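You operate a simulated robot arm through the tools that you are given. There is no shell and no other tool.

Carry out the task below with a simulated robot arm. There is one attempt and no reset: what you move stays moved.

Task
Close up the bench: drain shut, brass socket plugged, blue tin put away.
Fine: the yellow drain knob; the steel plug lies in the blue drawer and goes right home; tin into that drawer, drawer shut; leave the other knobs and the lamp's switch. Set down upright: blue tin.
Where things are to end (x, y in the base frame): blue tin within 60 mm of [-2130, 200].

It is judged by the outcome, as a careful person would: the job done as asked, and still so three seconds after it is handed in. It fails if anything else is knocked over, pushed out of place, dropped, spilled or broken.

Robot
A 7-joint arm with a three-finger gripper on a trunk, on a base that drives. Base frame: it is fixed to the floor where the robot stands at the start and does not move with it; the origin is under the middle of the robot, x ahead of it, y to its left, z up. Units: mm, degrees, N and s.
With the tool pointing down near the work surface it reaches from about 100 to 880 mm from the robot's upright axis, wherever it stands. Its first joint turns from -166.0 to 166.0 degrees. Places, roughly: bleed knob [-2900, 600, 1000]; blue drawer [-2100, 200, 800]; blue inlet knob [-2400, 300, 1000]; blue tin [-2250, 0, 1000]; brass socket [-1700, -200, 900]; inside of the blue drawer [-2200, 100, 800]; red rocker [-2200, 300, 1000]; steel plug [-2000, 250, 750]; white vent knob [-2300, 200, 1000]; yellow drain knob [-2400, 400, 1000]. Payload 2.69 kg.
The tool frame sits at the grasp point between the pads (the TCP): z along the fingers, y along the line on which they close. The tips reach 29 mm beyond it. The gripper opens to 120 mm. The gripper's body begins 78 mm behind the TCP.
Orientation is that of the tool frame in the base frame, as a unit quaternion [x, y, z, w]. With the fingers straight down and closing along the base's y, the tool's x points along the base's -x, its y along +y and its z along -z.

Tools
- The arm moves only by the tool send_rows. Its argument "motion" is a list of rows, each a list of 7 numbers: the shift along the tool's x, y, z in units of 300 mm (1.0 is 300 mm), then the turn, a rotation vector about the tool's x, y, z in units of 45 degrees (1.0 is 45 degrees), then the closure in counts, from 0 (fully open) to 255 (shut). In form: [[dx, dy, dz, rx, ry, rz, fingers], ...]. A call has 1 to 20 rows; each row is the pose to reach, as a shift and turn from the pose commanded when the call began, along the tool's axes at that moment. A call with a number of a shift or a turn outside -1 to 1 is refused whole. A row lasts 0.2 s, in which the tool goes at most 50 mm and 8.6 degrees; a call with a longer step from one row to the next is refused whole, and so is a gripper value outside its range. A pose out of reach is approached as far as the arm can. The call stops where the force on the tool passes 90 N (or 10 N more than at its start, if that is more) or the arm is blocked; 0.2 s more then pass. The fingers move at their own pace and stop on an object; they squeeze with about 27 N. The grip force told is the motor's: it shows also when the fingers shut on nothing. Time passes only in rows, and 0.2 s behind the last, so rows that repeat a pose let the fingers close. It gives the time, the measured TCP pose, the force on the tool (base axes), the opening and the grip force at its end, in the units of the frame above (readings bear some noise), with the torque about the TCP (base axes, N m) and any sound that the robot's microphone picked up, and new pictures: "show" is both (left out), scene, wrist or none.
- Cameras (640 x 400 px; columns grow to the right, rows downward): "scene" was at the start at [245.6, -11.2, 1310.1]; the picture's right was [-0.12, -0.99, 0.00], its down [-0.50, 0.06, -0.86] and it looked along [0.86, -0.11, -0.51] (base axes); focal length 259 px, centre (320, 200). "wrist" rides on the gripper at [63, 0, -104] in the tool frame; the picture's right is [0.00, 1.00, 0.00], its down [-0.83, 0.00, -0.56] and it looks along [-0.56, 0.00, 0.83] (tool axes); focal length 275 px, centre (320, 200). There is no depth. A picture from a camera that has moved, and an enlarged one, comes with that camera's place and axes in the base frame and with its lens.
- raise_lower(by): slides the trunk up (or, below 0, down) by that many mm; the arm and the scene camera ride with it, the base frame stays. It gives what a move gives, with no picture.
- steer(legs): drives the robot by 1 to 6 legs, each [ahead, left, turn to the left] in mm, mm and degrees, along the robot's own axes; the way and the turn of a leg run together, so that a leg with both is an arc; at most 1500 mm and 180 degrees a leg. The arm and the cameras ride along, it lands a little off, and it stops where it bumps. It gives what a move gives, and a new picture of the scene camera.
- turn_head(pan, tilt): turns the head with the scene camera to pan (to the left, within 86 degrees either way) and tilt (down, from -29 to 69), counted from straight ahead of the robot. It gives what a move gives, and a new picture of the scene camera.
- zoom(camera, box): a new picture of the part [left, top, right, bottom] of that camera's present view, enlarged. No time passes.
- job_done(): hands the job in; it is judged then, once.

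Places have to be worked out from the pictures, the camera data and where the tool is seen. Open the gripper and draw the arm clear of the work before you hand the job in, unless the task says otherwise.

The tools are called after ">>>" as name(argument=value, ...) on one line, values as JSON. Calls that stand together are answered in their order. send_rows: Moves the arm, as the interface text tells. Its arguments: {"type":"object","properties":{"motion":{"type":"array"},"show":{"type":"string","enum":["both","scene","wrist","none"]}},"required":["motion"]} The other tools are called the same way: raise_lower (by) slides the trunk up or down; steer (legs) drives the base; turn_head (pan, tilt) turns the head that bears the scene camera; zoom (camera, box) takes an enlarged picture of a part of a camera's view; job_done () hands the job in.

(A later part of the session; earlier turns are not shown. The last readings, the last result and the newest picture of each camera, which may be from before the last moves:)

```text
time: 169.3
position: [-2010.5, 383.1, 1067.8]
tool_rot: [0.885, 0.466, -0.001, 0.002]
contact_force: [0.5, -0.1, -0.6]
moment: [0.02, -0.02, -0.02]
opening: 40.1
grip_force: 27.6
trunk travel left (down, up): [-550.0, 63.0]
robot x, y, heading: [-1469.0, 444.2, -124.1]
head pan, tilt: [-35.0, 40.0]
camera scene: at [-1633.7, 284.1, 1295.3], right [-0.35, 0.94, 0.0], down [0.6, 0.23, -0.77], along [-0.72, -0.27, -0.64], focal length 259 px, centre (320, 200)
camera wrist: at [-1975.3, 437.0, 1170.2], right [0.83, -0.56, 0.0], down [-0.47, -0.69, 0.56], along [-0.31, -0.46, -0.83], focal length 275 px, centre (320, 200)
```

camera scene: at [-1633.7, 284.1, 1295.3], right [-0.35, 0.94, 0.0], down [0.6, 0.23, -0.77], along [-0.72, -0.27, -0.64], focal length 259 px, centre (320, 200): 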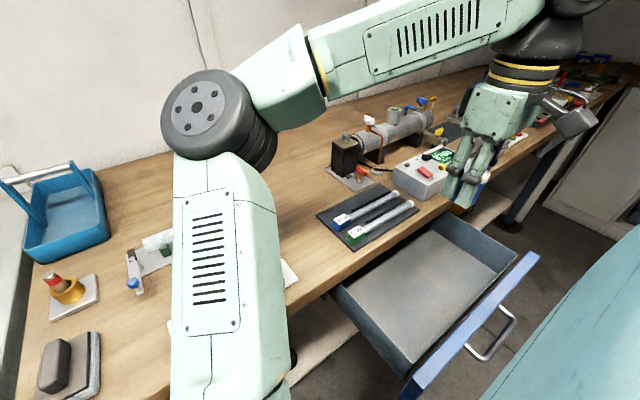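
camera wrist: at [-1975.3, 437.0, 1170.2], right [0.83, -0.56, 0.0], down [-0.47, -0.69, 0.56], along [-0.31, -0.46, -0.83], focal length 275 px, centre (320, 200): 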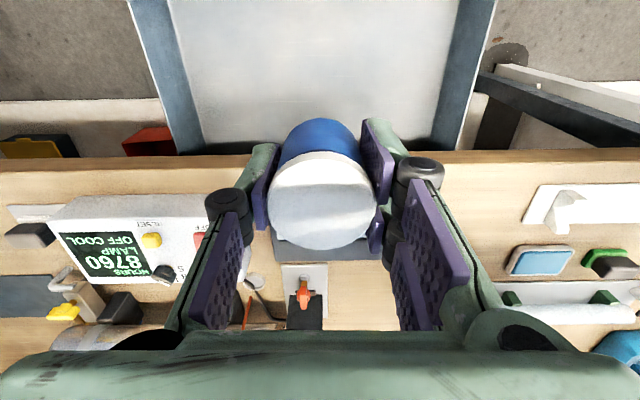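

Over the drawer at n≈-806, u≈1881, clear of the bench edge. I lower it slowly into the drawer.

>>> send_rows(motion=[[0, 0, 0.015, 0, 0, 0, 255], [0, 0, 0.045, 0, 0, 0, 255], [0, 0, 0.09, 0, 0, 0, 255], [0, 0, 0.14, 0, 0, 0, 255], [0, 0, 0.195, 0, 0, 0, 255], [0, 0, 0.25, 0, 0, 0, 255], [0, 0, 0.305, 0, 0, 0, 255], [0, 0, 0.36, 0, 0, 0, 255], [0, 0, 0.415, 0, 0, 0, 255], [0, 0, 0.47, 0, 0, 0, 255], [0, 0, 0.525, 0, 0, 0, 255], [0, 0, 0.575, 0, 0, 0, 255], [0, 0, 0.62, 0, 0, 0, 255], [0, 0, 0.66, 0, 0, 0, 255], [0, 0, 0.69, 0, 0, 0, 255], [0, 0, 0.71, 0, 0, 0, 255]], show="both")

```text
time: 172.7
position: [-2010.6, 381.2, 854.9]
tool_rot: [0.885, 0.466, -0.001, 0.002]
contact_force: [-1.2, 0.1, -0.8]
moment: [-0.01, -0.01, -0.01]
opening: 40.3
grip_force: 26.7
trunk travel left (down, up): [-550.0, 63.0]
robot x, y, heading: [-1467.4, 445.1, -124.4]
head pan, tilt: [-35.0, 40.0]
camera scene: at [-1633.8, 284.1, 1295.3], right [-0.35, 0.94, 0.0], down [0.6, 0.23, -0.77], along [-0.72, -0.27, -0.64], focal length 259 px, centre (320, 200)
camera wrist: at [-1975.3, 435.9, 957.7], right [0.83, -0.56, 0.0], down [-0.47, -0.69, 0.56], along [-0.31, -0.46, -0.83], focal length 275 px, centre (320, 200)
```

scene: 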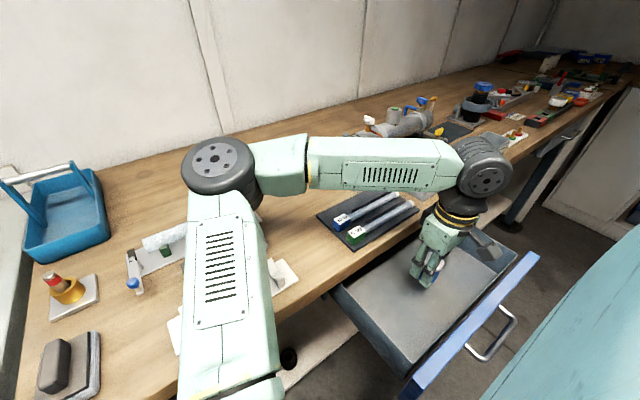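
wrist: 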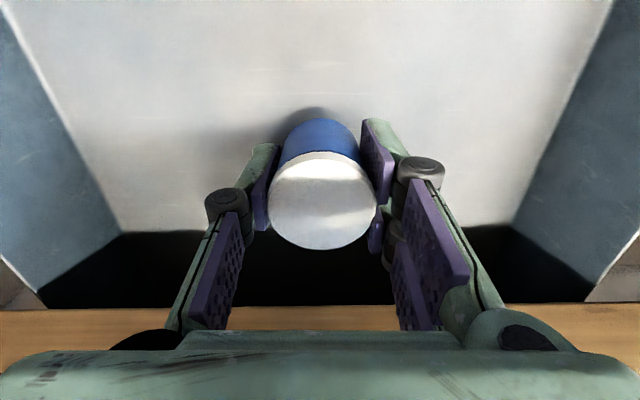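

The tin is inside the drawer, ~50 mm above its floor. I lower further, slowing toward contact.

>>> send_rows(motion=[[0, 0, 0.025, 0, 0, 0, 255], [0, 0, 0.06, 0, 0, 0, 255], [0, 0, 0.095, 0, 0, 0, 255], [0, 0, 0.125, 0, 0, 0, 255], [0, 0, 0.145, 0, 0, 0, 255]], show="both")

>>> zoom(camera="scene", box=[380, 200, 500, 310])

```text
time: 173.9
position: [-2010.2, 383.3, 811.4]
tool_rot: [0.884, 0.467, 0.0, 0.001]
contact_force: [0.5, -0.4, 0.0]
moment: [0.03, 0.03, 0.02]
opening: 40.0
grip_force: 26.5
trunk travel left (down, up): [-550.0, 63.0]
robot x, y, heading: [-1464.8, 445.9, -124.4]
head pan, tilt: [-35.0, 40.0]
camera scene: at [-1633.8, 284.1, 1295.3], right [-0.35, 0.94, 0.0], down [0.6, 0.23, -0.77], along [-0.72, -0.27, -0.64], focal length 259 px, centre (320, 200)
camera wrist: at [-1975.9, 436.5, 914.4], right [0.83, -0.56, 0.0], down [-0.47, -0.69, 0.56], along [-0.31, -0.46, -0.83], focal length 275 px, centre (320, 200)
```

scene: 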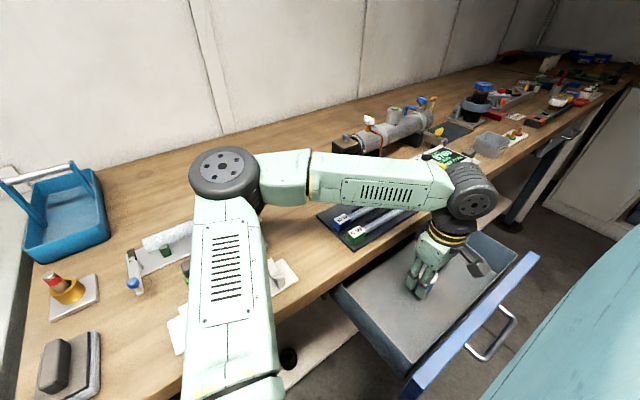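
wrist: 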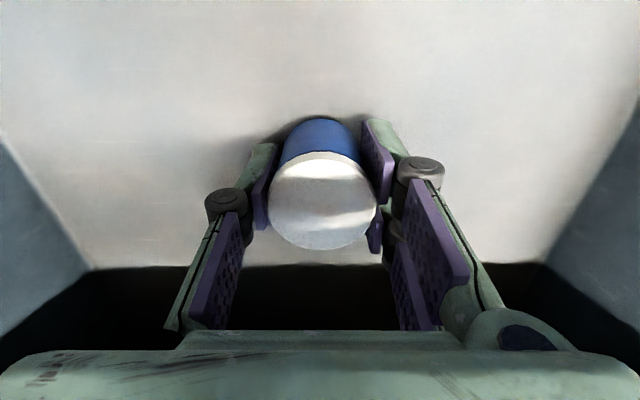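

```text
3.64 times, centred on (440, 255) of scene
camera zoom: at [-1633.8, 284.1, 1295.3], right [-0.35, 0.94, 0.0], down [0.6, 0.23, -0.77], along [-0.72, -0.27, -0.64], focal length 941 px, centre (-116, 0)
```

zoom: 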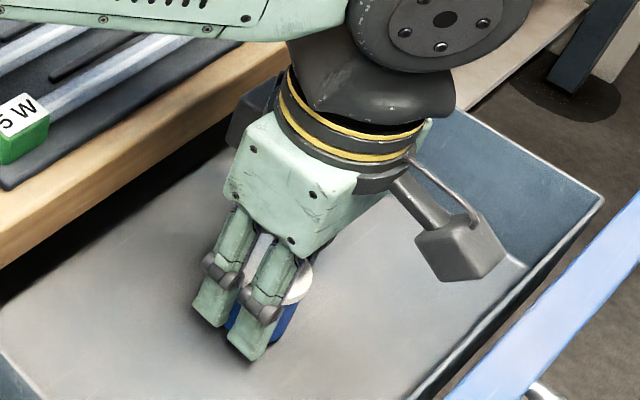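

Nearly at the floor. I lower in 2 mm steps and watch for contact force.

>>> send_rows(motion=[[0, 0, 0.008, 0, 0, 0, 255], [0, 0, 0.016, 0, 0, 0, 255]], show="none")

>>> send_rows(motion=[[0, 0, 0.006, 0, 0, 0, 255], [0, 0, 0.011, 0, 0, 0, 255]], show="none")

```text
time: 174.5
position: [-2011.5, 382.0, 806.9]
tool_rot: [0.885, 0.466, -0.001, 0.001]
contact_force: [-0.4, -0.1, -0.4]
moment: [-0.02, -0.03, 0.02]
opening: 40.0
grip_force: 26.4
trunk travel left (down, up): [-550.0, 63.0]
robot x, y, heading: [-1464.0, 440.9, -124.4]
head pan, tilt: [-35.0, 40.0]
```

```text
time: 175.1
position: [-2010.3, 382.0, 804.4]
tool_rot: [0.884, 0.467, 0.0, 0.0]
contact_force: [0.3, -0.8, -0.1]
moment: [0.03, -0.01, 0.02]
opening: 39.7
grip_force: 26.7
trunk travel left (down, up): [-550.0, 63.0]
robot x, y, heading: [-1466.6, 441.2, -124.5]
head pan, tilt: [-35.0, 40.0]
```

No contact yet; a few more small steps.

>>> send_rows(motion=[[0, 0, 0.005, 0, 0, 0, 255], [0, 0, 0.01, 0, 0, 0, 255]], show="none")

>>> send_rows(motion=[[0, 0, 0.004, 0, 0, 0, 255], [0, 0, 0.008, 0, 0, 0, 255]], show="wrist")

```text
time: 175.7
position: [-2010.0, 382.7, 803.6]
tool_rot: [0.884, 0.467, -0.002, 0.0]
contact_force: [2.4, -3.4, 26.1]
moment: [-0.19, -0.11, 0.0]
opening: 40.0
grip_force: 26.9
trunk travel left (down, up): [-550.0, 63.0]
robot x, y, heading: [-1465.4, 442.8, -124.2]
head pan, tilt: [-35.0, 40.0]
```

```text
time: 176.3
position: [-2009.3, 382.8, 799.8]
tool_rot: [0.885, 0.466, -0.001, 0.001]
contact_force: [0.7, -0.6, 25.5]
moment: [-0.05, 0.02, -0.02]
opening: 40.1
grip_force: 27.2
trunk travel left (down, up): [-550.0, 63.0]
robot x, y, heading: [-1463.8, 441.0, -124.2]
head pan, tilt: [-35.0, 40.0]
camera wrist: at [-1974.9, 436.4, 901.4], right [0.83, -0.56, 0.0], down [-0.46, -0.69, 0.56], along [-0.31, -0.46, -0.83], focal length 275 px, centre (320, 200)
```

wrist: 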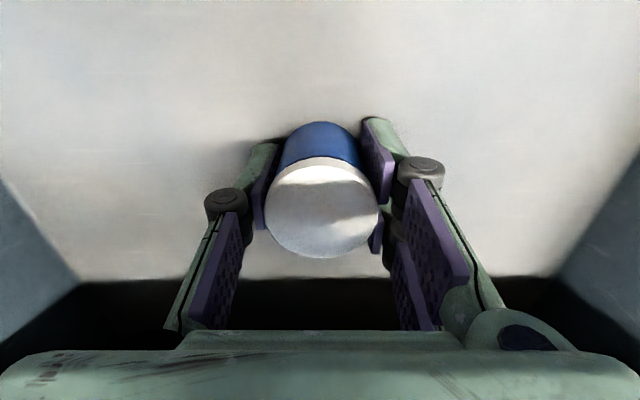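

The tin stands on the drawer floor (26 N contact). I relieve the pressure slightly, open the fingers and lift straight out.

>>> send_rows(motion=[[0, 0, -0.008, 0, 0, 0, 255], [0, 0, -0.008, 0, 0, 0, 165], [0, 0, -0.008, 0, 0, 0, 130], [0, 0, -0.008, 0, 0, 0, 100], [0, 0, -0.008, 0, 0, 0, 95], [0, 0, -0.03, 0, 0, 0, 95], [0, 0, -0.08, 0, 0, 0, 95], [0, 0, -0.16, 0, 0, 0, 95], [0, 0, -0.26, 0, 0, 0, 95]], show="both")

```text
time: 178.3
position: [-2011.1, 383.7, 874.2]
tool_rot: [0.885, 0.466, -0.001, 0.001]
contact_force: [0.6, 0.0, 0.1]
moment: [0.02, 0.0, 0.02]
opening: 75.4
grip_force: 0.2
trunk travel left (down, up): [-550.0, 63.0]
robot x, y, heading: [-1466.9, 443.0, -124.2]
head pan, tilt: [-35.0, 40.0]
camera scene: at [-1633.6, 284.1, 1295.3], right [-0.35, 0.94, 0.0], down [0.6, 0.23, -0.77], along [-0.72, -0.27, -0.64], focal length 259 px, centre (320, 200)
camera wrist: at [-1975.3, 437.0, 978.3], right [0.83, -0.56, 0.0], down [-0.47, -0.69, 0.56], along [-0.31, -0.46, -0.83], focal length 275 px, centre (320, 200)
```

scene: 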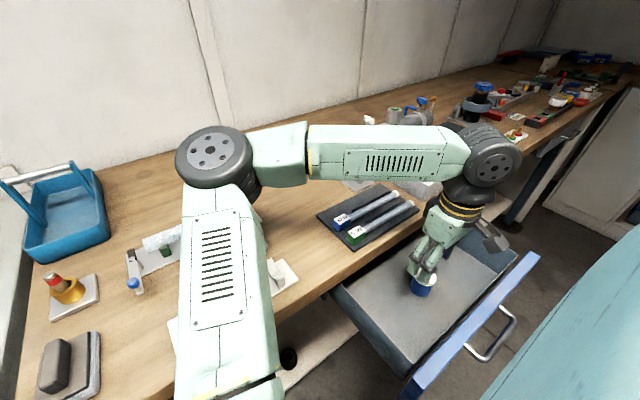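
wrist: 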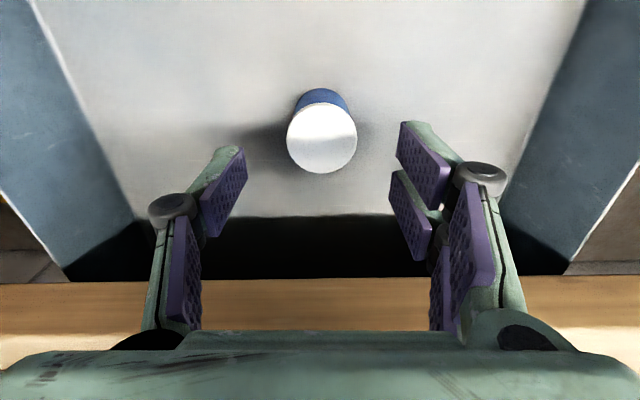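

The tin stands upright in the drawer at ≈[-2010,384], which will become ≈[-2125,207] once shut. Now I raise the gripper, close it, and bring it round in front of the drawer to push it shut by its bar.

>>> send_rows(motion=[[0, 0, -0.1, 0, 0, 0, 95], [0, 0, -0.22, 0, 0, 0, 95], [0, 0, -0.34, 0, 0, 0, 255], [0.06, -0.01, -0.45, 0, 0, 0, 255], [0.18, -0.01, -0.48, 0, 0, 0, 255], [0.32, -0.01, -0.48, 0, 0, 0, 255], [0.46, -0.01, -0.48, 0, 0, 0, 255], [0.6, -0.01, -0.48, 0, 0, 0, 255], [0.7, -0.01, -0.48, 0, 0, 0, 255]], show="both")

```text
time: 180.3
position: [-1894.3, 559.1, 1015.7]
tool_rot: [0.884, 0.467, -0.001, 0.003]
contact_force: [-0.2, -0.4, 0.3]
moment: [0.02, -0.01, -0.01]
opening: 0.0
grip_force: 27.2
trunk travel left (down, up): [-550.0, 63.0]
robot x, y, heading: [-1463.7, 442.4, -124.5]
head pan, tilt: [-35.0, 40.0]
camera scene: at [-1633.6, 284.3, 1295.4], right [-0.35, 0.94, 0.0], down [0.6, 0.23, -0.77], along [-0.72, -0.27, -0.64], focal length 259 px, centre (320, 200)
camera wrist: at [-1860.1, 612.3, 1119.6], right [0.83, -0.56, 0.0], down [-0.47, -0.69, 0.56], along [-0.31, -0.46, -0.83], focal length 275 px, centre (320, 200)
```

scene: 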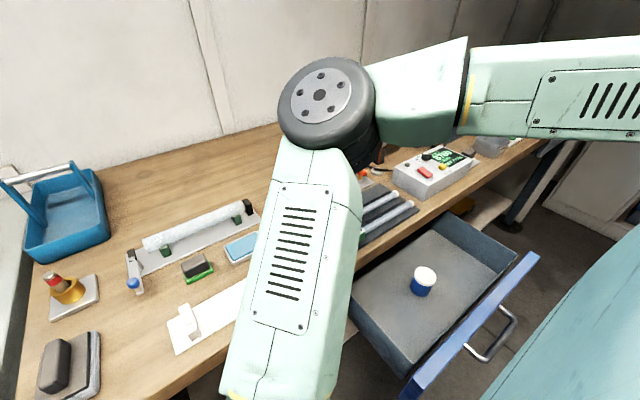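
wrist: 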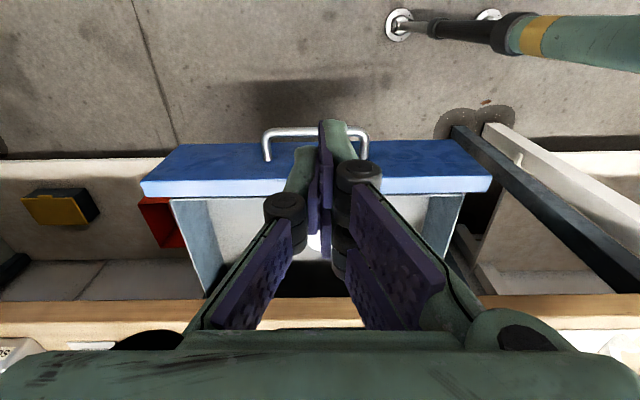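

Fingers are shut, in front of the bar (bar at n≈-643). I tilt the tool 18° and lower it so the finger faces the bar from the front.

>>> send_rows(motion=[[0.01, 0, 0.08, 0, -0.1, 0, 255], [0.02, 0, 0.18, 0, -0.2, 0, 255], [0.03, 0, 0.28, 0, -0.3, 0, 255], [0.03, 0, 0.38, 0, -0.4, 0, 255], [0.03, 0, 0.48, 0, -0.4, 0, 255], [0.03, 0, 0.56, 0, -0.4, 0, 255], [0.03, 0, 0.61, 0, -0.4, 0, 255]], show="both")

>>> zoom(camera="wrist", box=[220, 60, 460, 260])

```text
time: 181.9
position: [-1889.3, 564.8, 836.0]
tool_rot: [0.874, 0.46, -0.139, 0.074]
contact_force: [0.3, -0.1, 0.8]
moment: [0.01, -0.01, -0.04]
opening: 0.2
grip_force: 26.6
trunk travel left (down, up): [-550.0, 63.0]
robot x, y, heading: [-1467.3, 446.2, -124.5]
head pan, tilt: [-35.0, 40.0]
camera scene: at [-1633.7, 284.1, 1295.3], right [-0.35, 0.94, 0.0], down [0.6, 0.23, -0.77], along [-0.72, -0.27, -0.64], focal length 259 px, centre (320, 200)
camera wrist: at [-1838.2, 642.2, 913.5], right [0.83, -0.56, 0.0], down [-0.35, -0.51, 0.79], along [-0.44, -0.65, -0.62], focal length 275 px, centre (320, 200)
```

scene: 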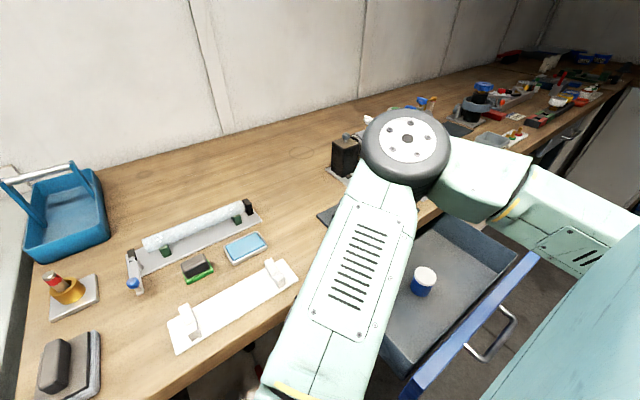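
wrist: 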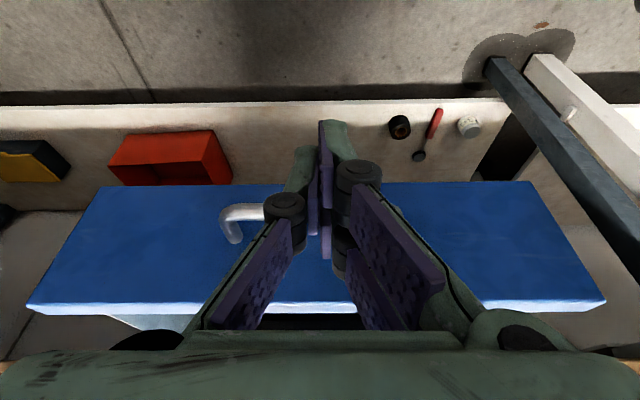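

```text
2.00 times, centred on (340, 160) of wrist
camera zoom: at [-1838.2, 642.2, 913.5], right [0.83, -0.56, 0.0], down [-0.35, -0.51, 0.79], along [-0.44, -0.65, -0.62], focal length 551 px, centre (280, 280)
```

zoom: 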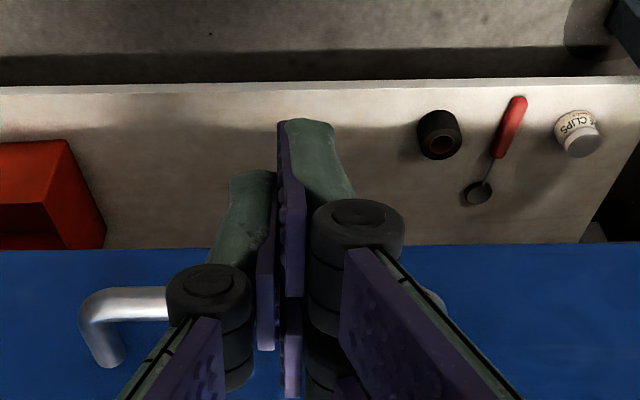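

The closed fingers stand squarely before the bar. I lower 4 mm and push forward gently.

>>> send_rows(motion=[[-0.03, 0, 0.02, 0, 0, 0, 255], [-0.059, 0, 0.033, 0, 0, 0, 255], [-0.09, 0, 0.043, 0, 0, 0, 255], [-0.122, 0, 0.053, 0, 0, 0, 255]], show="none")

>>> send_rows(motion=[[-0.032, 0, 0.0103, 0, 0, 0, 255], [-0.063, 0, 0.0206, 0, 0, 0, 255], [-0.095, 0, 0.031, 0, 0, 0, 255], [-0.127, 0, 0.0412, 0, 0, 0, 255]], show="both")

```text
time: 182.9
position: [-1912.9, 532.8, 832.9]
tool_rot: [0.873, 0.461, -0.139, 0.074]
contact_force: [0.1, -0.1, -0.3]
moment: [-0.01, 0.0, -0.02]
opening: 0.1
grip_force: 27.4
trunk travel left (down, up): [-550.0, 63.0]
robot x, y, heading: [-1463.6, 441.4, -124.2]
head pan, tilt: [-35.0, 40.0]
```

```text
time: 183.9
position: [-1934.0, 498.3, 832.7]
tool_rot: [0.873, 0.462, -0.14, 0.074]
contact_force: [-2.5, -0.3, 11.2]
moment: [-0.12, 0.14, 0.0]
opening: 5.8
grip_force: 29.0
trunk travel left (down, up): [-550.0, 63.0]
robot x, y, heading: [-1466.5, 444.4, -124.1]
head pan, tilt: [-35.0, 40.0]
camera scene: at [-1633.3, 283.8, 1295.5], right [-0.35, 0.94, 0.0], down [0.6, 0.23, -0.77], along [-0.72, -0.27, -0.64], focal length 259 px, centre (320, 200)
camera wrist: at [-1883.0, 575.9, 910.8], right [0.83, -0.56, 0.0], down [-0.34, -0.51, 0.79], along [-0.44, -0.65, -0.62], focal length 275 px, centre (320, 200)
```

scene: 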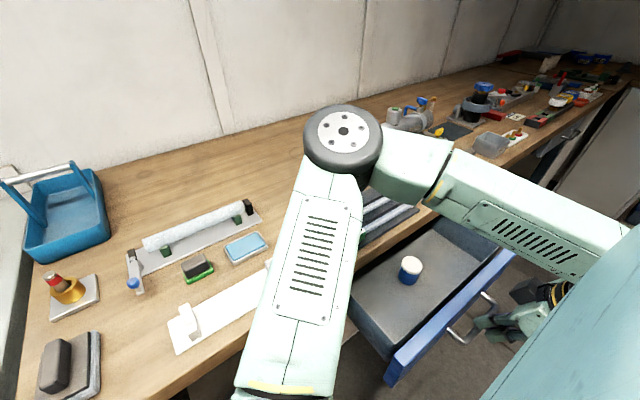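
wrist: 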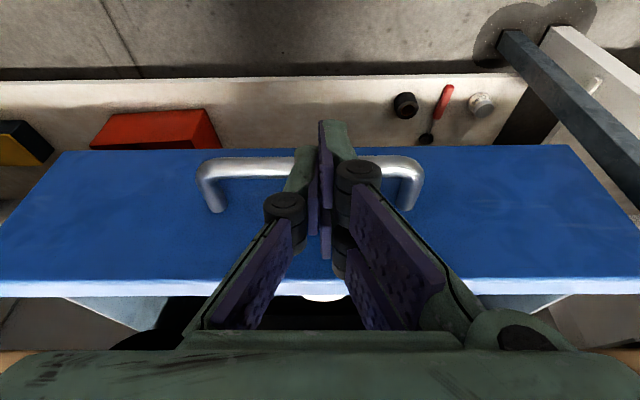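

The fingertips rode up onto the bar (it lies a few mm lower than assumed) and nudged the drawer in slightly. I lift off, back away, go lower, and push again.

>>> send_rows(motion=[[-0.0155, 0, -0.0476, 0, 0, 0, 255], [0.0795, 0, -0.0786, 0, 0, 0, 255], [0.1745, 0, -0.1096, 0, 0, 0, 255], [0.19, 0, -0.062, 0, 0, 0, 255], [0.2055, 0, -0.0144, 0, 0, 0, 255]], show="both")

>>> zoom(camera="wrist", box=[220, 60, 460, 260])

```text
time: 185.1
position: [-1899.4, 548.6, 817.0]
tool_rot: [0.873, 0.461, -0.14, 0.074]
contact_force: [-0.3, 0.0, -0.3]
moment: [-0.03, 0.0, 0.0]
opening: 0.0
grip_force: 28.6
trunk travel left (down, up): [-550.0, 63.0]
robot x, y, heading: [-1470.4, 445.9, -124.5]
head pan, tilt: [-35.0, 40.0]
camera scene: at [-1633.8, 284.1, 1295.3], right [-0.35, 0.94, 0.0], down [0.6, 0.23, -0.77], along [-0.72, -0.27, -0.64], focal length 259 px, centre (320, 200)
camera wrist: at [-1848.4, 625.9, 895.4], right [0.83, -0.56, 0.0], down [-0.35, -0.51, 0.79], along [-0.44, -0.65, -0.62], focal length 275 px, centre (320, 200)
```

scene: 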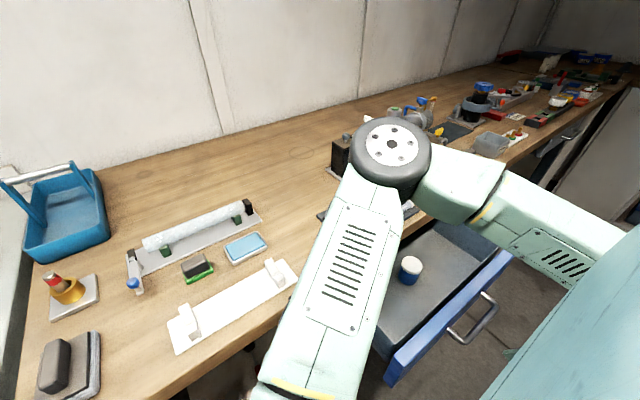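
wrist: 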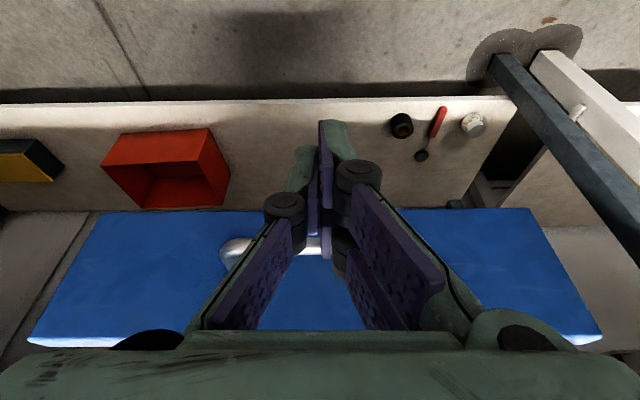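

```text
2.00 times, centred on (340, 160) of wrist
camera zoom: at [-1848.4, 625.9, 895.4], right [0.83, -0.56, 0.0], down [-0.35, -0.51, 0.79], along [-0.44, -0.65, -0.62], focal length 551 px, centre (280, 280)
```

zoom: 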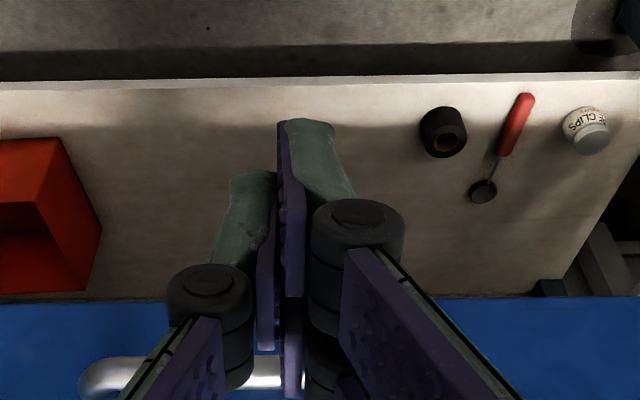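

Now the tips are well below the bar level. The drawer front bar is at n≈-673. I push forward slowly.

>>> send_rows(motion=[[-0.038, 0, 0.0124, 0, 0, 0, 255], [-0.076, 0, 0.0247, 0, 0, 0, 255], [-0.114, 0, 0.0371, 0, 0, 0, 255], [-0.152, 0, 0.0494, 0, 0, 0, 255], [-0.19, 0, 0.0618, 0, 0, 0, 255], [-0.228, 0, 0.0742, 0, 0, 0, 255]], show="both")

```text
time: 186.5
position: [-1942.8, 487.5, 817.2]
tool_rot: [0.873, 0.46, -0.14, 0.074]
contact_force: [-0.5, 0.8, 0.8]
moment: [-0.01, -0.01, -0.02]
opening: 0.0
grip_force: 28.5
trunk travel left (down, up): [-550.0, 63.0]
robot x, y, heading: [-1462.5, 442.0, -124.2]
head pan, tilt: [-35.0, 40.0]
camera scene: at [-1633.8, 283.9, 1295.3], right [-0.35, 0.94, 0.0], down [0.6, 0.23, -0.77], along [-0.72, -0.27, -0.64], focal length 259 px, centre (320, 200)
camera wrist: at [-1891.1, 566.2, 895.0], right [0.83, -0.56, 0.0], down [-0.35, -0.51, 0.79], along [-0.44, -0.65, -0.62], focal length 275 px, centre (320, 200)
```

scene: 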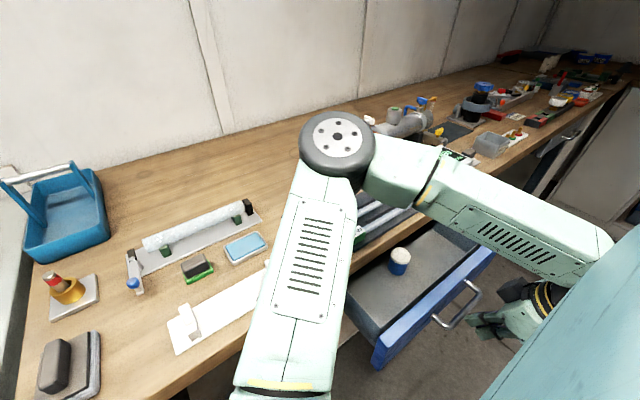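
wrist: 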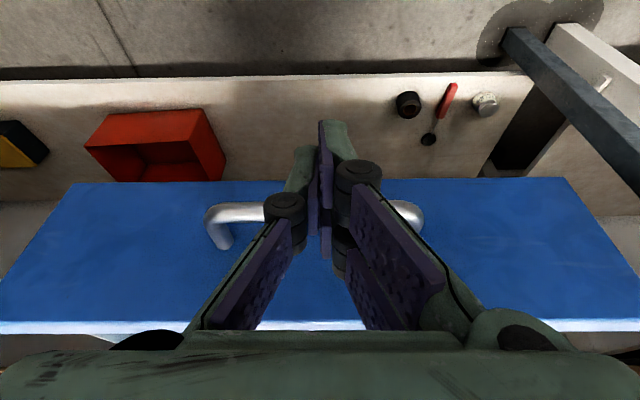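

The drawer is moving in smoothly, tin upright. I keep pushing.

>>> send_rows(motion=[[-0.038, 0, 0.0124, 0, 0, 0, 255], [-0.076, 0, 0.0247, 0, 0, 0, 255], [-0.114, 0, 0.0371, 0, 0, 0, 255], [-0.152, 0, 0.0494, 0, 0, 0, 255], [-0.19, 0, 0.0618, 0, 0, 0, 255], [-0.228, 0, 0.0742, 0, 0, 0, 255], [-0.266, 0, 0.0865, 0, 0, 0, 255]], show="both")

```text
time: 188.1
position: [-1989.4, 419.9, 817.3]
tool_rot: [0.873, 0.461, -0.139, 0.075]
contact_force: [0.4, -0.2, -0.1]
moment: [0.04, 0.0, 0.01]
opening: 0.0
grip_force: 28.4
trunk travel left (down, up): [-550.0, 63.0]
robot x, y, heading: [-1461.5, 442.3, -124.6]
head pan, tilt: [-35.0, 40.0]
camera scene: at [-1633.8, 284.0, 1295.3], right [-0.35, 0.94, 0.0], down [0.6, 0.23, -0.77], along [-0.72, -0.27, -0.64], focal length 259 px, centre (320, 200)
camera wrist: at [-1937.8, 497.7, 895.7], right [0.83, -0.56, 0.0], down [-0.35, -0.51, 0.79], along [-0.44, -0.65, -0.62], focal length 275 px, centre (320, 200)
```

scene: 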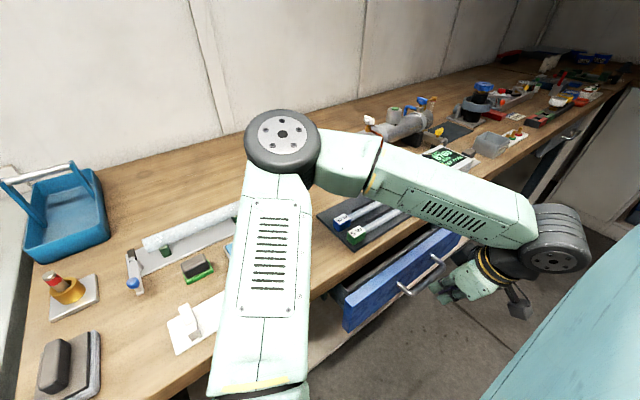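
wrist: 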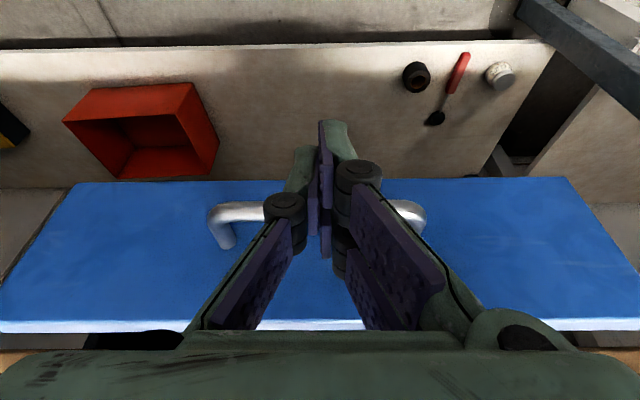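

About 75 mm to go. I push 48 mm more, then finish in small steps.

>>> send_rows(motion=[[-0.038, 0, 0.0124, 0, 0, 0, 255], [-0.076, 0, 0.0247, 0, 0, 0, 255], [-0.114, 0, 0.0371, 0, 0, 0, 255], [-0.152, 0, 0.0494, 0, 0, 0, 255]], show="none")

>>> send_rows(motion=[[-0.019, 0, 0.0062, 0, 0, 0, 255], [-0.038, 0, 0.0124, 0, 0, 0, 255], [-0.054, 0, 0.0175, 0, 0, 0, 255]], show="both")

```text
time: 189.1
position: [-2015.7, 380.0, 818.4]
tool_rot: [0.873, 0.461, -0.139, 0.075]
contact_force: [-0.4, -0.8, 0.7]
moment: [-0.01, 0.02, 0.03]
opening: 0.0
grip_force: 28.4
trunk travel left (down, up): [-550.0, 63.0]
robot x, y, heading: [-1466.9, 438.4, -124.0]
head pan, tilt: [-35.0, 40.0]
```

```text
time: 189.9
position: [-2024.7, 367.2, 818.5]
tool_rot: [0.874, 0.46, -0.139, 0.074]
contact_force: [3.6, 5.5, -2.3]
moment: [0.14, -0.09, 0.08]
opening: 0.1
grip_force: 28.1
trunk travel left (down, up): [-550.0, 63.0]
robot x, y, heading: [-1464.8, 441.9, -124.4]
head pan, tilt: [-35.0, 40.0]
camera scene: at [-1633.6, 284.6, 1295.3], right [-0.35, 0.94, 0.0], down [0.6, 0.23, -0.77], along [-0.72, -0.27, -0.64], focal length 259 px, centre (320, 200)
camera wrist: at [-1973.1, 444.8, 896.0], right [0.83, -0.56, 0.0], down [-0.35, -0.51, 0.79], along [-0.44, -0.65, -0.62], focal length 275 px, centre (320, 200)
```

scene: 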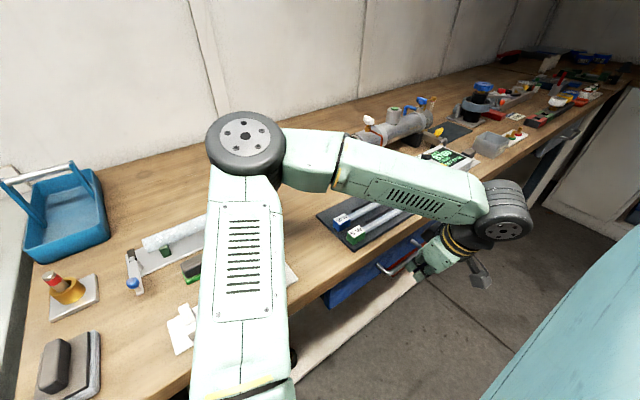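
wrist: 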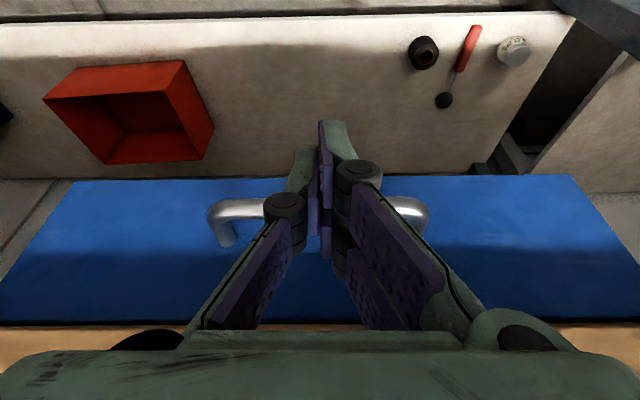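

A first resistance (7 N) appears. I press a little more to bring it fully home.

>>> send_rows(motion=[[-0.013, 0, 0.0042, 0, 0, 0, 255], [-0.026, 0, 0.0084, 0, 0, 0, 255]], show="none")

>>> send_rows(motion=[[-0.013, 0, 0.0042, 0, 0, 0, 255], [-0.013, 0, 0.0042, 0, 0, 0, 255]], show="both")

```text
time: 190.5
position: [-2024.6, 367.6, 818.3]
tool_rot: [0.877, 0.456, -0.134, 0.072]
contact_force: [30.6, 41.1, -5.8]
moment: [0.8, -0.52, 0.3]
opening: 0.0
grip_force: 28.8
trunk travel left (down, up): [-550.0, 63.0]
robot x, y, heading: [-1465.3, 443.0, -124.1]
head pan, tilt: [-35.0, 40.0]
```

```text
time: 191.1
position: [-2024.3, 366.8, 820.0]
tool_rot: [0.878, 0.454, -0.133, 0.07]
contact_force: [43.9, 59.6, -0.2]
moment: [0.77, -0.86, 0.54]
opening: 0.1
grip_force: 28.6
trunk travel left (down, up): [-550.0, 63.0]
robot x, y, heading: [-1468.7, 445.7, -124.5]
head pan, tilt: [-35.0, 40.0]
camera scene: at [-1631.2, 287.8, 1296.3], right [-0.35, 0.94, 0.0], down [0.6, 0.22, -0.77], along [-0.72, -0.27, -0.64], focal length 259 px, centre (320, 200)
camera wrist: at [-1972.9, 442.6, 897.9], right [0.82, -0.57, 0.0], down [-0.36, -0.52, 0.78], along [-0.44, -0.64, -0.63], focal length 275 px, centre (320, 200)
```

scene: 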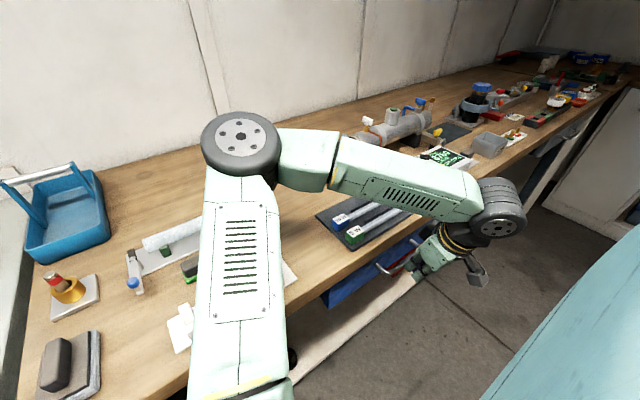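
wrist: 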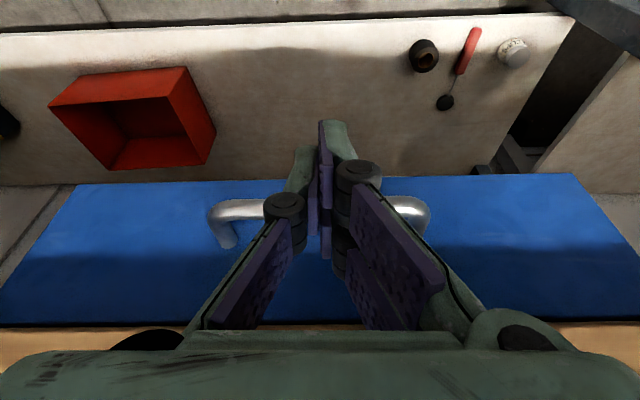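

74 N with no further movement: the drawer is against its stop, shut. I back the gripper off and lift it away to inspect.

>>> send_rows(motion=[[0.03, 0, -0.01, 0, 0, 0, 255], [0.1, 0, -0.032, 0, 0, 0, 255], [0.22, 0, -0.071, 0, 0, 0, 255], [0.34, 0, -0.11, 0, 0, 0, 255], [0.3, 0, -0.25, 0, 0.1, 0, 255], [0.25, 0, -0.39, 0, 0.2, 0, 200], [0.2, 0, -0.53, 0, 0.3, 0, 150], [0.15, 0, -0.67, 0, 0.4, 0, 100]], show="both")

```text
time: 192.9
position: [-1975.1, 442.9, 993.5]
tool_rot: [0.885, 0.466, -0.001, 0.0]
contact_force: [0.1, 0.6, 0.3]
moment: [0.0, -0.02, 0.01]
opening: 51.6
grip_force: 0.0
trunk travel left (down, up): [-550.0, 63.0]
robot x, y, heading: [-1467.6, 444.2, -124.5]
head pan, tilt: [-35.0, 40.0]
camera scene: at [-1633.6, 284.0, 1295.3], right [-0.35, 0.94, 0.0], down [0.6, 0.23, -0.77], along [-0.72, -0.27, -0.64], focal length 259 px, centre (320, 200)
camera wrist: at [-1939.8, 496.0, 1096.7], right [0.83, -0.56, 0.0], down [-0.47, -0.69, 0.56], along [-0.31, -0.46, -0.83], focal length 275 px, centre (320, 200)
```

scene: 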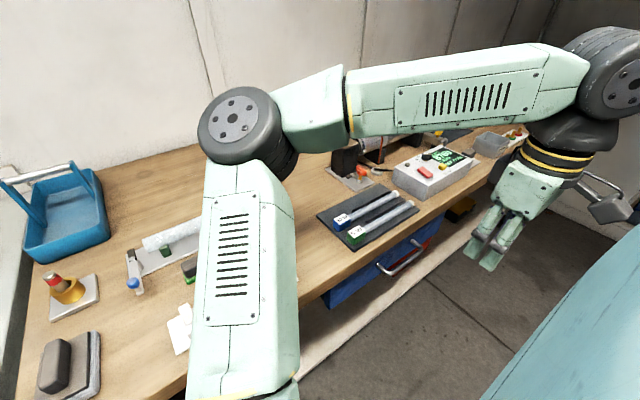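
wrist: 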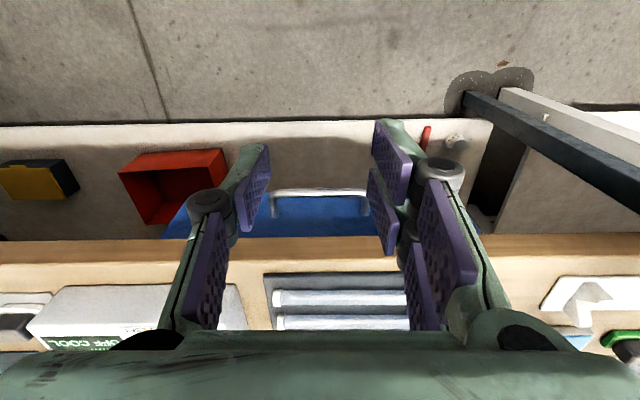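

The drawer looks shut. I zoom to compare the bar's position with its original closed place.

>>> zoom(camera="wrist", box=[200, 170, 440, 260])

>>> zoom(camera="scene", box=[310, 180, 470, 320])

>>> zoom(camera="scene", box=[30, 255, 110, 325])

```text
2.67 times, centred on (320, 215) of wrist
camera zoom: at [-1939.8, 496.0, 1096.7], right [0.83, -0.56, 0.0], down [-0.47, -0.69, 0.56], along [-0.31, -0.46, -0.83], focal length 734 px, centre (320, 160)
```

zoom: 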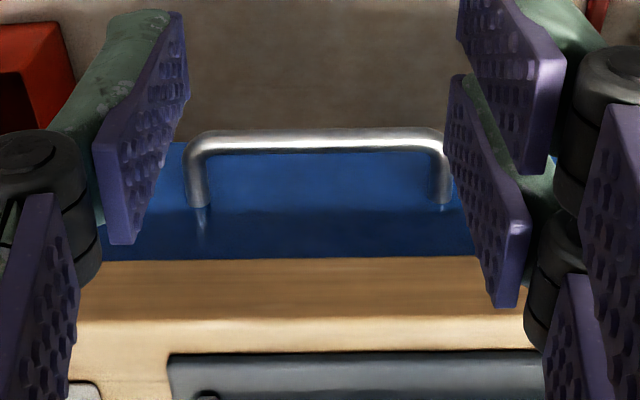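

```text
2.86 times, centred on (390, 250) of scene
camera zoom: at [-1633.6, 284.0, 1295.3], right [-0.35, 0.94, 0.0], down [0.6, 0.23, -0.77], along [-0.72, -0.27, -0.64], focal length 739 px, centre (120, 57)
```

zoom: 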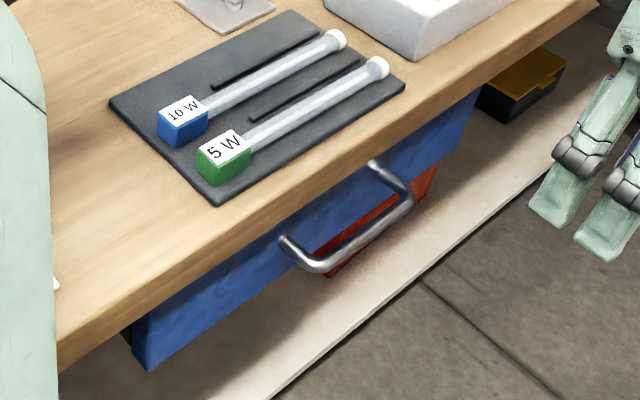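

```text
5.71 times, centred on (70, 290) of scene
camera zoom: at [-1633.6, 284.0, 1295.3], right [-0.35, 0.94, 0.0], down [0.6, 0.23, -0.77], along [-0.72, -0.27, -0.64], focal length 1478 px, centre (1749, -314)
```

zoom: 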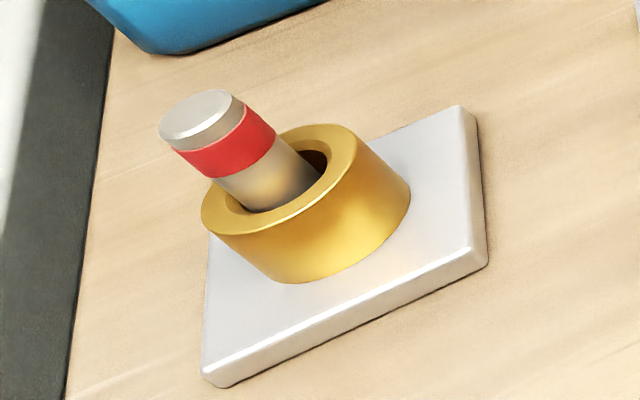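

The bar is back at its closed place (n≈-857). Next I re-check the plug in the socket from a better head angle.

>>> turn_head(pan=15, tilt=40)

>>> zoom(camera="scene", box=[290, 130, 340, 190])

```text
time: 194.1
position: [-1975.4, 442.4, 993.5]
tool_rot: [0.885, 0.467, -0.001, 0.002]
contact_force: [0.5, 0.2, -0.4]
moment: [0.0, -0.02, 0.01]
opening: 72.9
grip_force: 0.0
trunk travel left (down, up): [-550.0, 63.0]
robot x, y, heading: [-1464.3, 447.7, -124.1]
head pan, tilt: [15.0, 40.0]
camera scene: at [-1582.3, 233.9, 1295.3], right [-0.94, 0.33, 0.0], down [0.21, 0.61, -0.77], along [-0.25, -0.72, -0.64], focal length 259 px, centre (320, 200)
```

scene: 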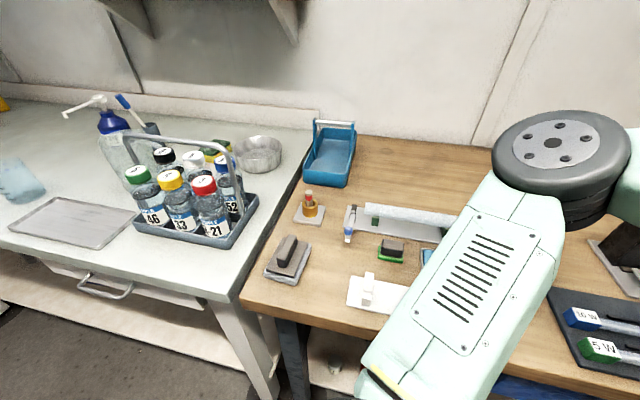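

```text
6.67 times, centred on (315, 160) of scene
camera zoom: at [-1582.3, 233.9, 1295.3], right [-0.94, 0.33, 0.0], down [0.21, 0.61, -0.77], along [-0.25, -0.72, -0.64], focal length 1724 px, centre (353, 467)
```

zoom: 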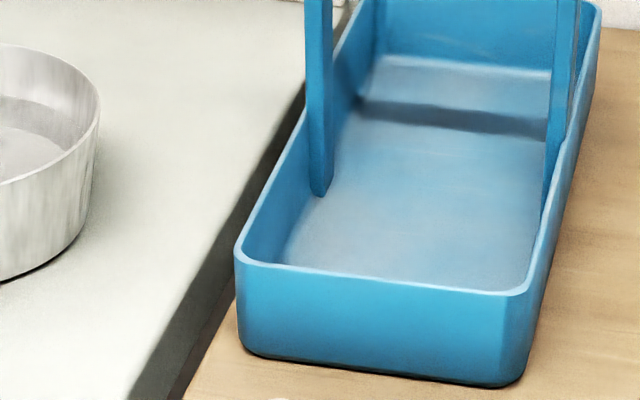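

The socket is at (310,207) in this view; I zoom there.

>>> zoom(camera="scene", box=[290, 180, 330, 230])

>>> zoom(camera="scene", box=[298, 185, 322, 215])

```text
8.00 times, centred on (310, 205) of scene
camera zoom: at [-1582.3, 233.9, 1295.3], right [-0.94, 0.33, 0.0], down [0.21, 0.61, -0.77], along [-0.25, -0.72, -0.64], focal length 2070 px, centre (400, 160)
```

zoom: 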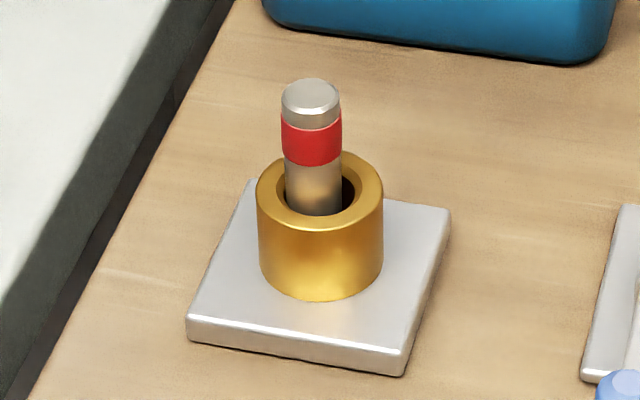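

```text
13.33 times, centred on (310, 200) of scene
camera zoom: at [-1582.3, 233.9, 1295.3], right [-0.94, 0.33, 0.0], down [0.21, 0.61, -0.77], along [-0.25, -0.72, -0.64], focal length 3449 px, centre (453, 200)
```

zoom: 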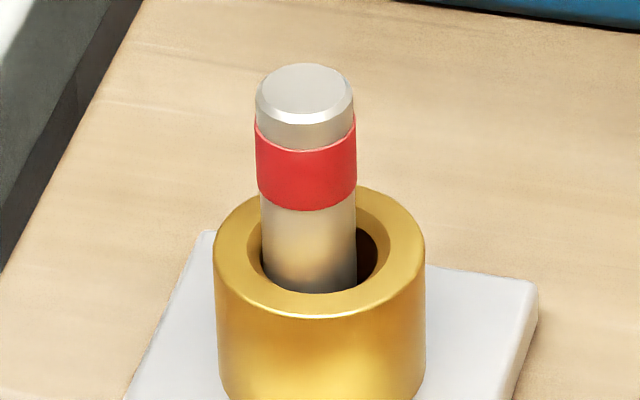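

Plug top z≈970 with ring rim 938 and plug length ≈56: it is in by the full ring depth (≈24 mm), upright. I take a final look at the yellow knob and the drawer area.

>>> turn_head(pan=-38, tilt=30)

>>> zoom(camera="scene", box=[330, 100, 490, 240])

```text
time: 195.3
position: [-1975.1, 443.5, 992.5]
tool_rot: [0.885, 0.466, -0.002, 0.002]
contact_force: [0.3, 0.2, -0.2]
moment: [0.0, -0.01, -0.01]
opening: 72.7
grip_force: 0.0
trunk travel left (down, up): [-550.0, 63.0]
robot x, y, heading: [-1467.5, 446.8, -124.3]
head pan, tilt: [-38.0, 30.0]
camera scene: at [-1640.3, 286.6, 1310.6], right [-0.3, 0.95, 0.0], down [0.48, 0.15, -0.87], along [-0.82, -0.26, -0.5], focal length 259 px, centre (320, 200)
```

scene: 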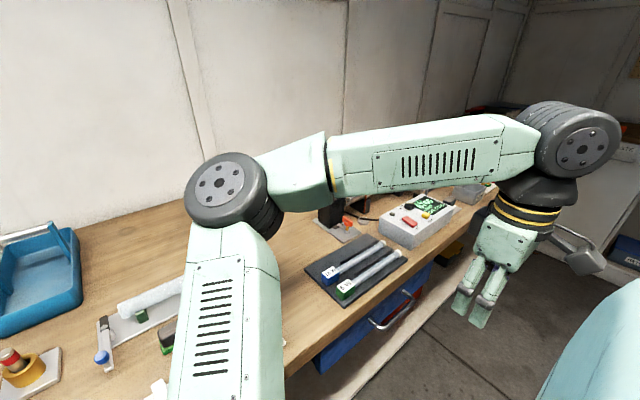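

```text
2.86 times, centred on (410, 170) of scene
camera zoom: at [-1640.3, 286.6, 1310.6], right [-0.3, 0.95, 0.0], down [0.48, 0.15, -0.87], along [-0.82, -0.26, -0.5], focal length 739 px, centre (63, 286)
```

zoom: 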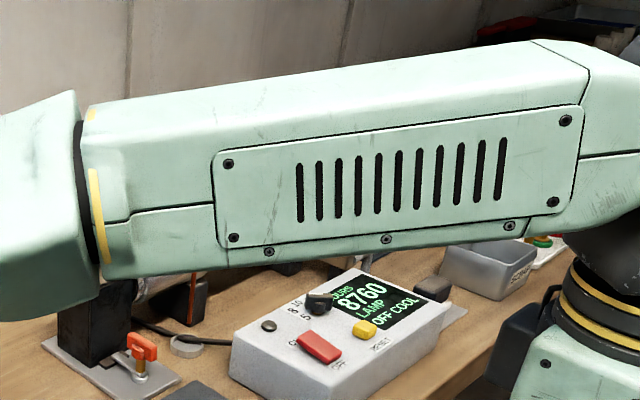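

The arm hides the manifold. I back the robot away 250 mm from the bench (arm clear of everything) for a last overall check.

>>> steer(legs=[[-250, 0, 0]])

>>> send_rows(motion=[[0, -0.1, -0.02, 0, 0, 0, 0], [0, -0.2, -0.04, 0, 0, 0, 0], [0, -0.1, -0.06, 0, 0, 0, 0], [0, 0, -0.08, 0, 0, 0, 0], [-0.02, 0.13, -0.1, 0, 0, 0, 0], [-0.04, 0.26, -0.1, 0, 0, 0, 0], [-0.06, 0.39, -0.1, 0, 0, 0, 0], [-0.08, 0.52, -0.1, 0, 0, 0, 0], [-0.1, 0.65, -0.1, 0, 0, 0, 0], [-0.12, 0.78, -0.1, 0, 0, 0, 0]], show="scene")

```text
time: 197.1
position: [-1835.7, 647.6, 993.2]
tool_rot: [0.883, 0.469, 0.0, 0.001]
contact_force: [0.5, 0.2, -0.2]
moment: [-0.03, 0.02, 0.01]
opening: 73.1
grip_force: 0.2
trunk travel left (down, up): [-550.0, 63.0]
robot x, y, heading: [-1328.0, 646.7, -124.4]
head pan, tilt: [-38.0, 30.0]
camera scene: at [-1499.7, 492.0, 1310.8], right [-0.31, 0.95, 0.0], down [0.48, 0.15, -0.87], along [-0.82, -0.27, -0.5], focal length 259 px, centre (320, 200)
```

scene: 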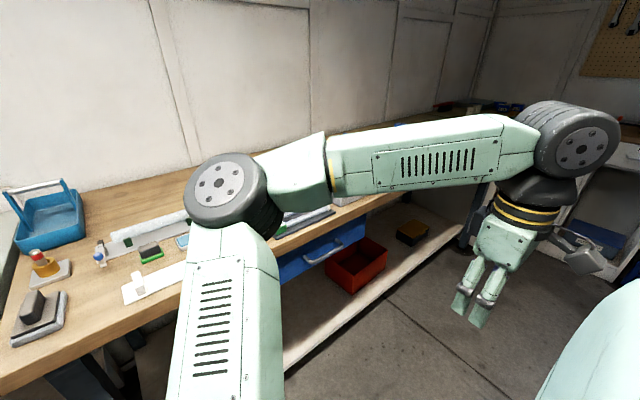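

```text
time: 199.3
position: [-1662.8, 483.9, 1025.3]
tool_rot: [0.883, 0.469, -0.001, 0.002]
contact_force: [0.2, -0.9, -0.1]
moment: [0.02, -0.03, 0.03]
opening: 119.8
grip_force: 0.1
trunk travel left (down, up): [-550.0, 63.0]
robot x, y, heading: [-1324.9, 651.0, -124.1]
head pan, tilt: [-38.0, 30.0]
camera scene: at [-1499.8, 491.5, 1310.7], right [-0.31, 0.95, 0.0], down [0.48, 0.15, -0.87], along [-0.82, -0.27, -0.5], focal length 259 px, centre (320, 200)
```

scene: 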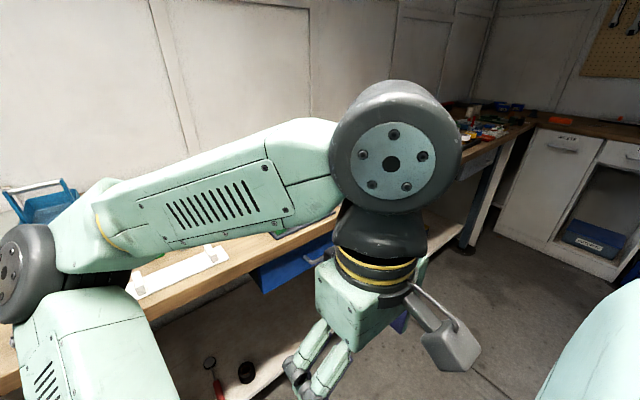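

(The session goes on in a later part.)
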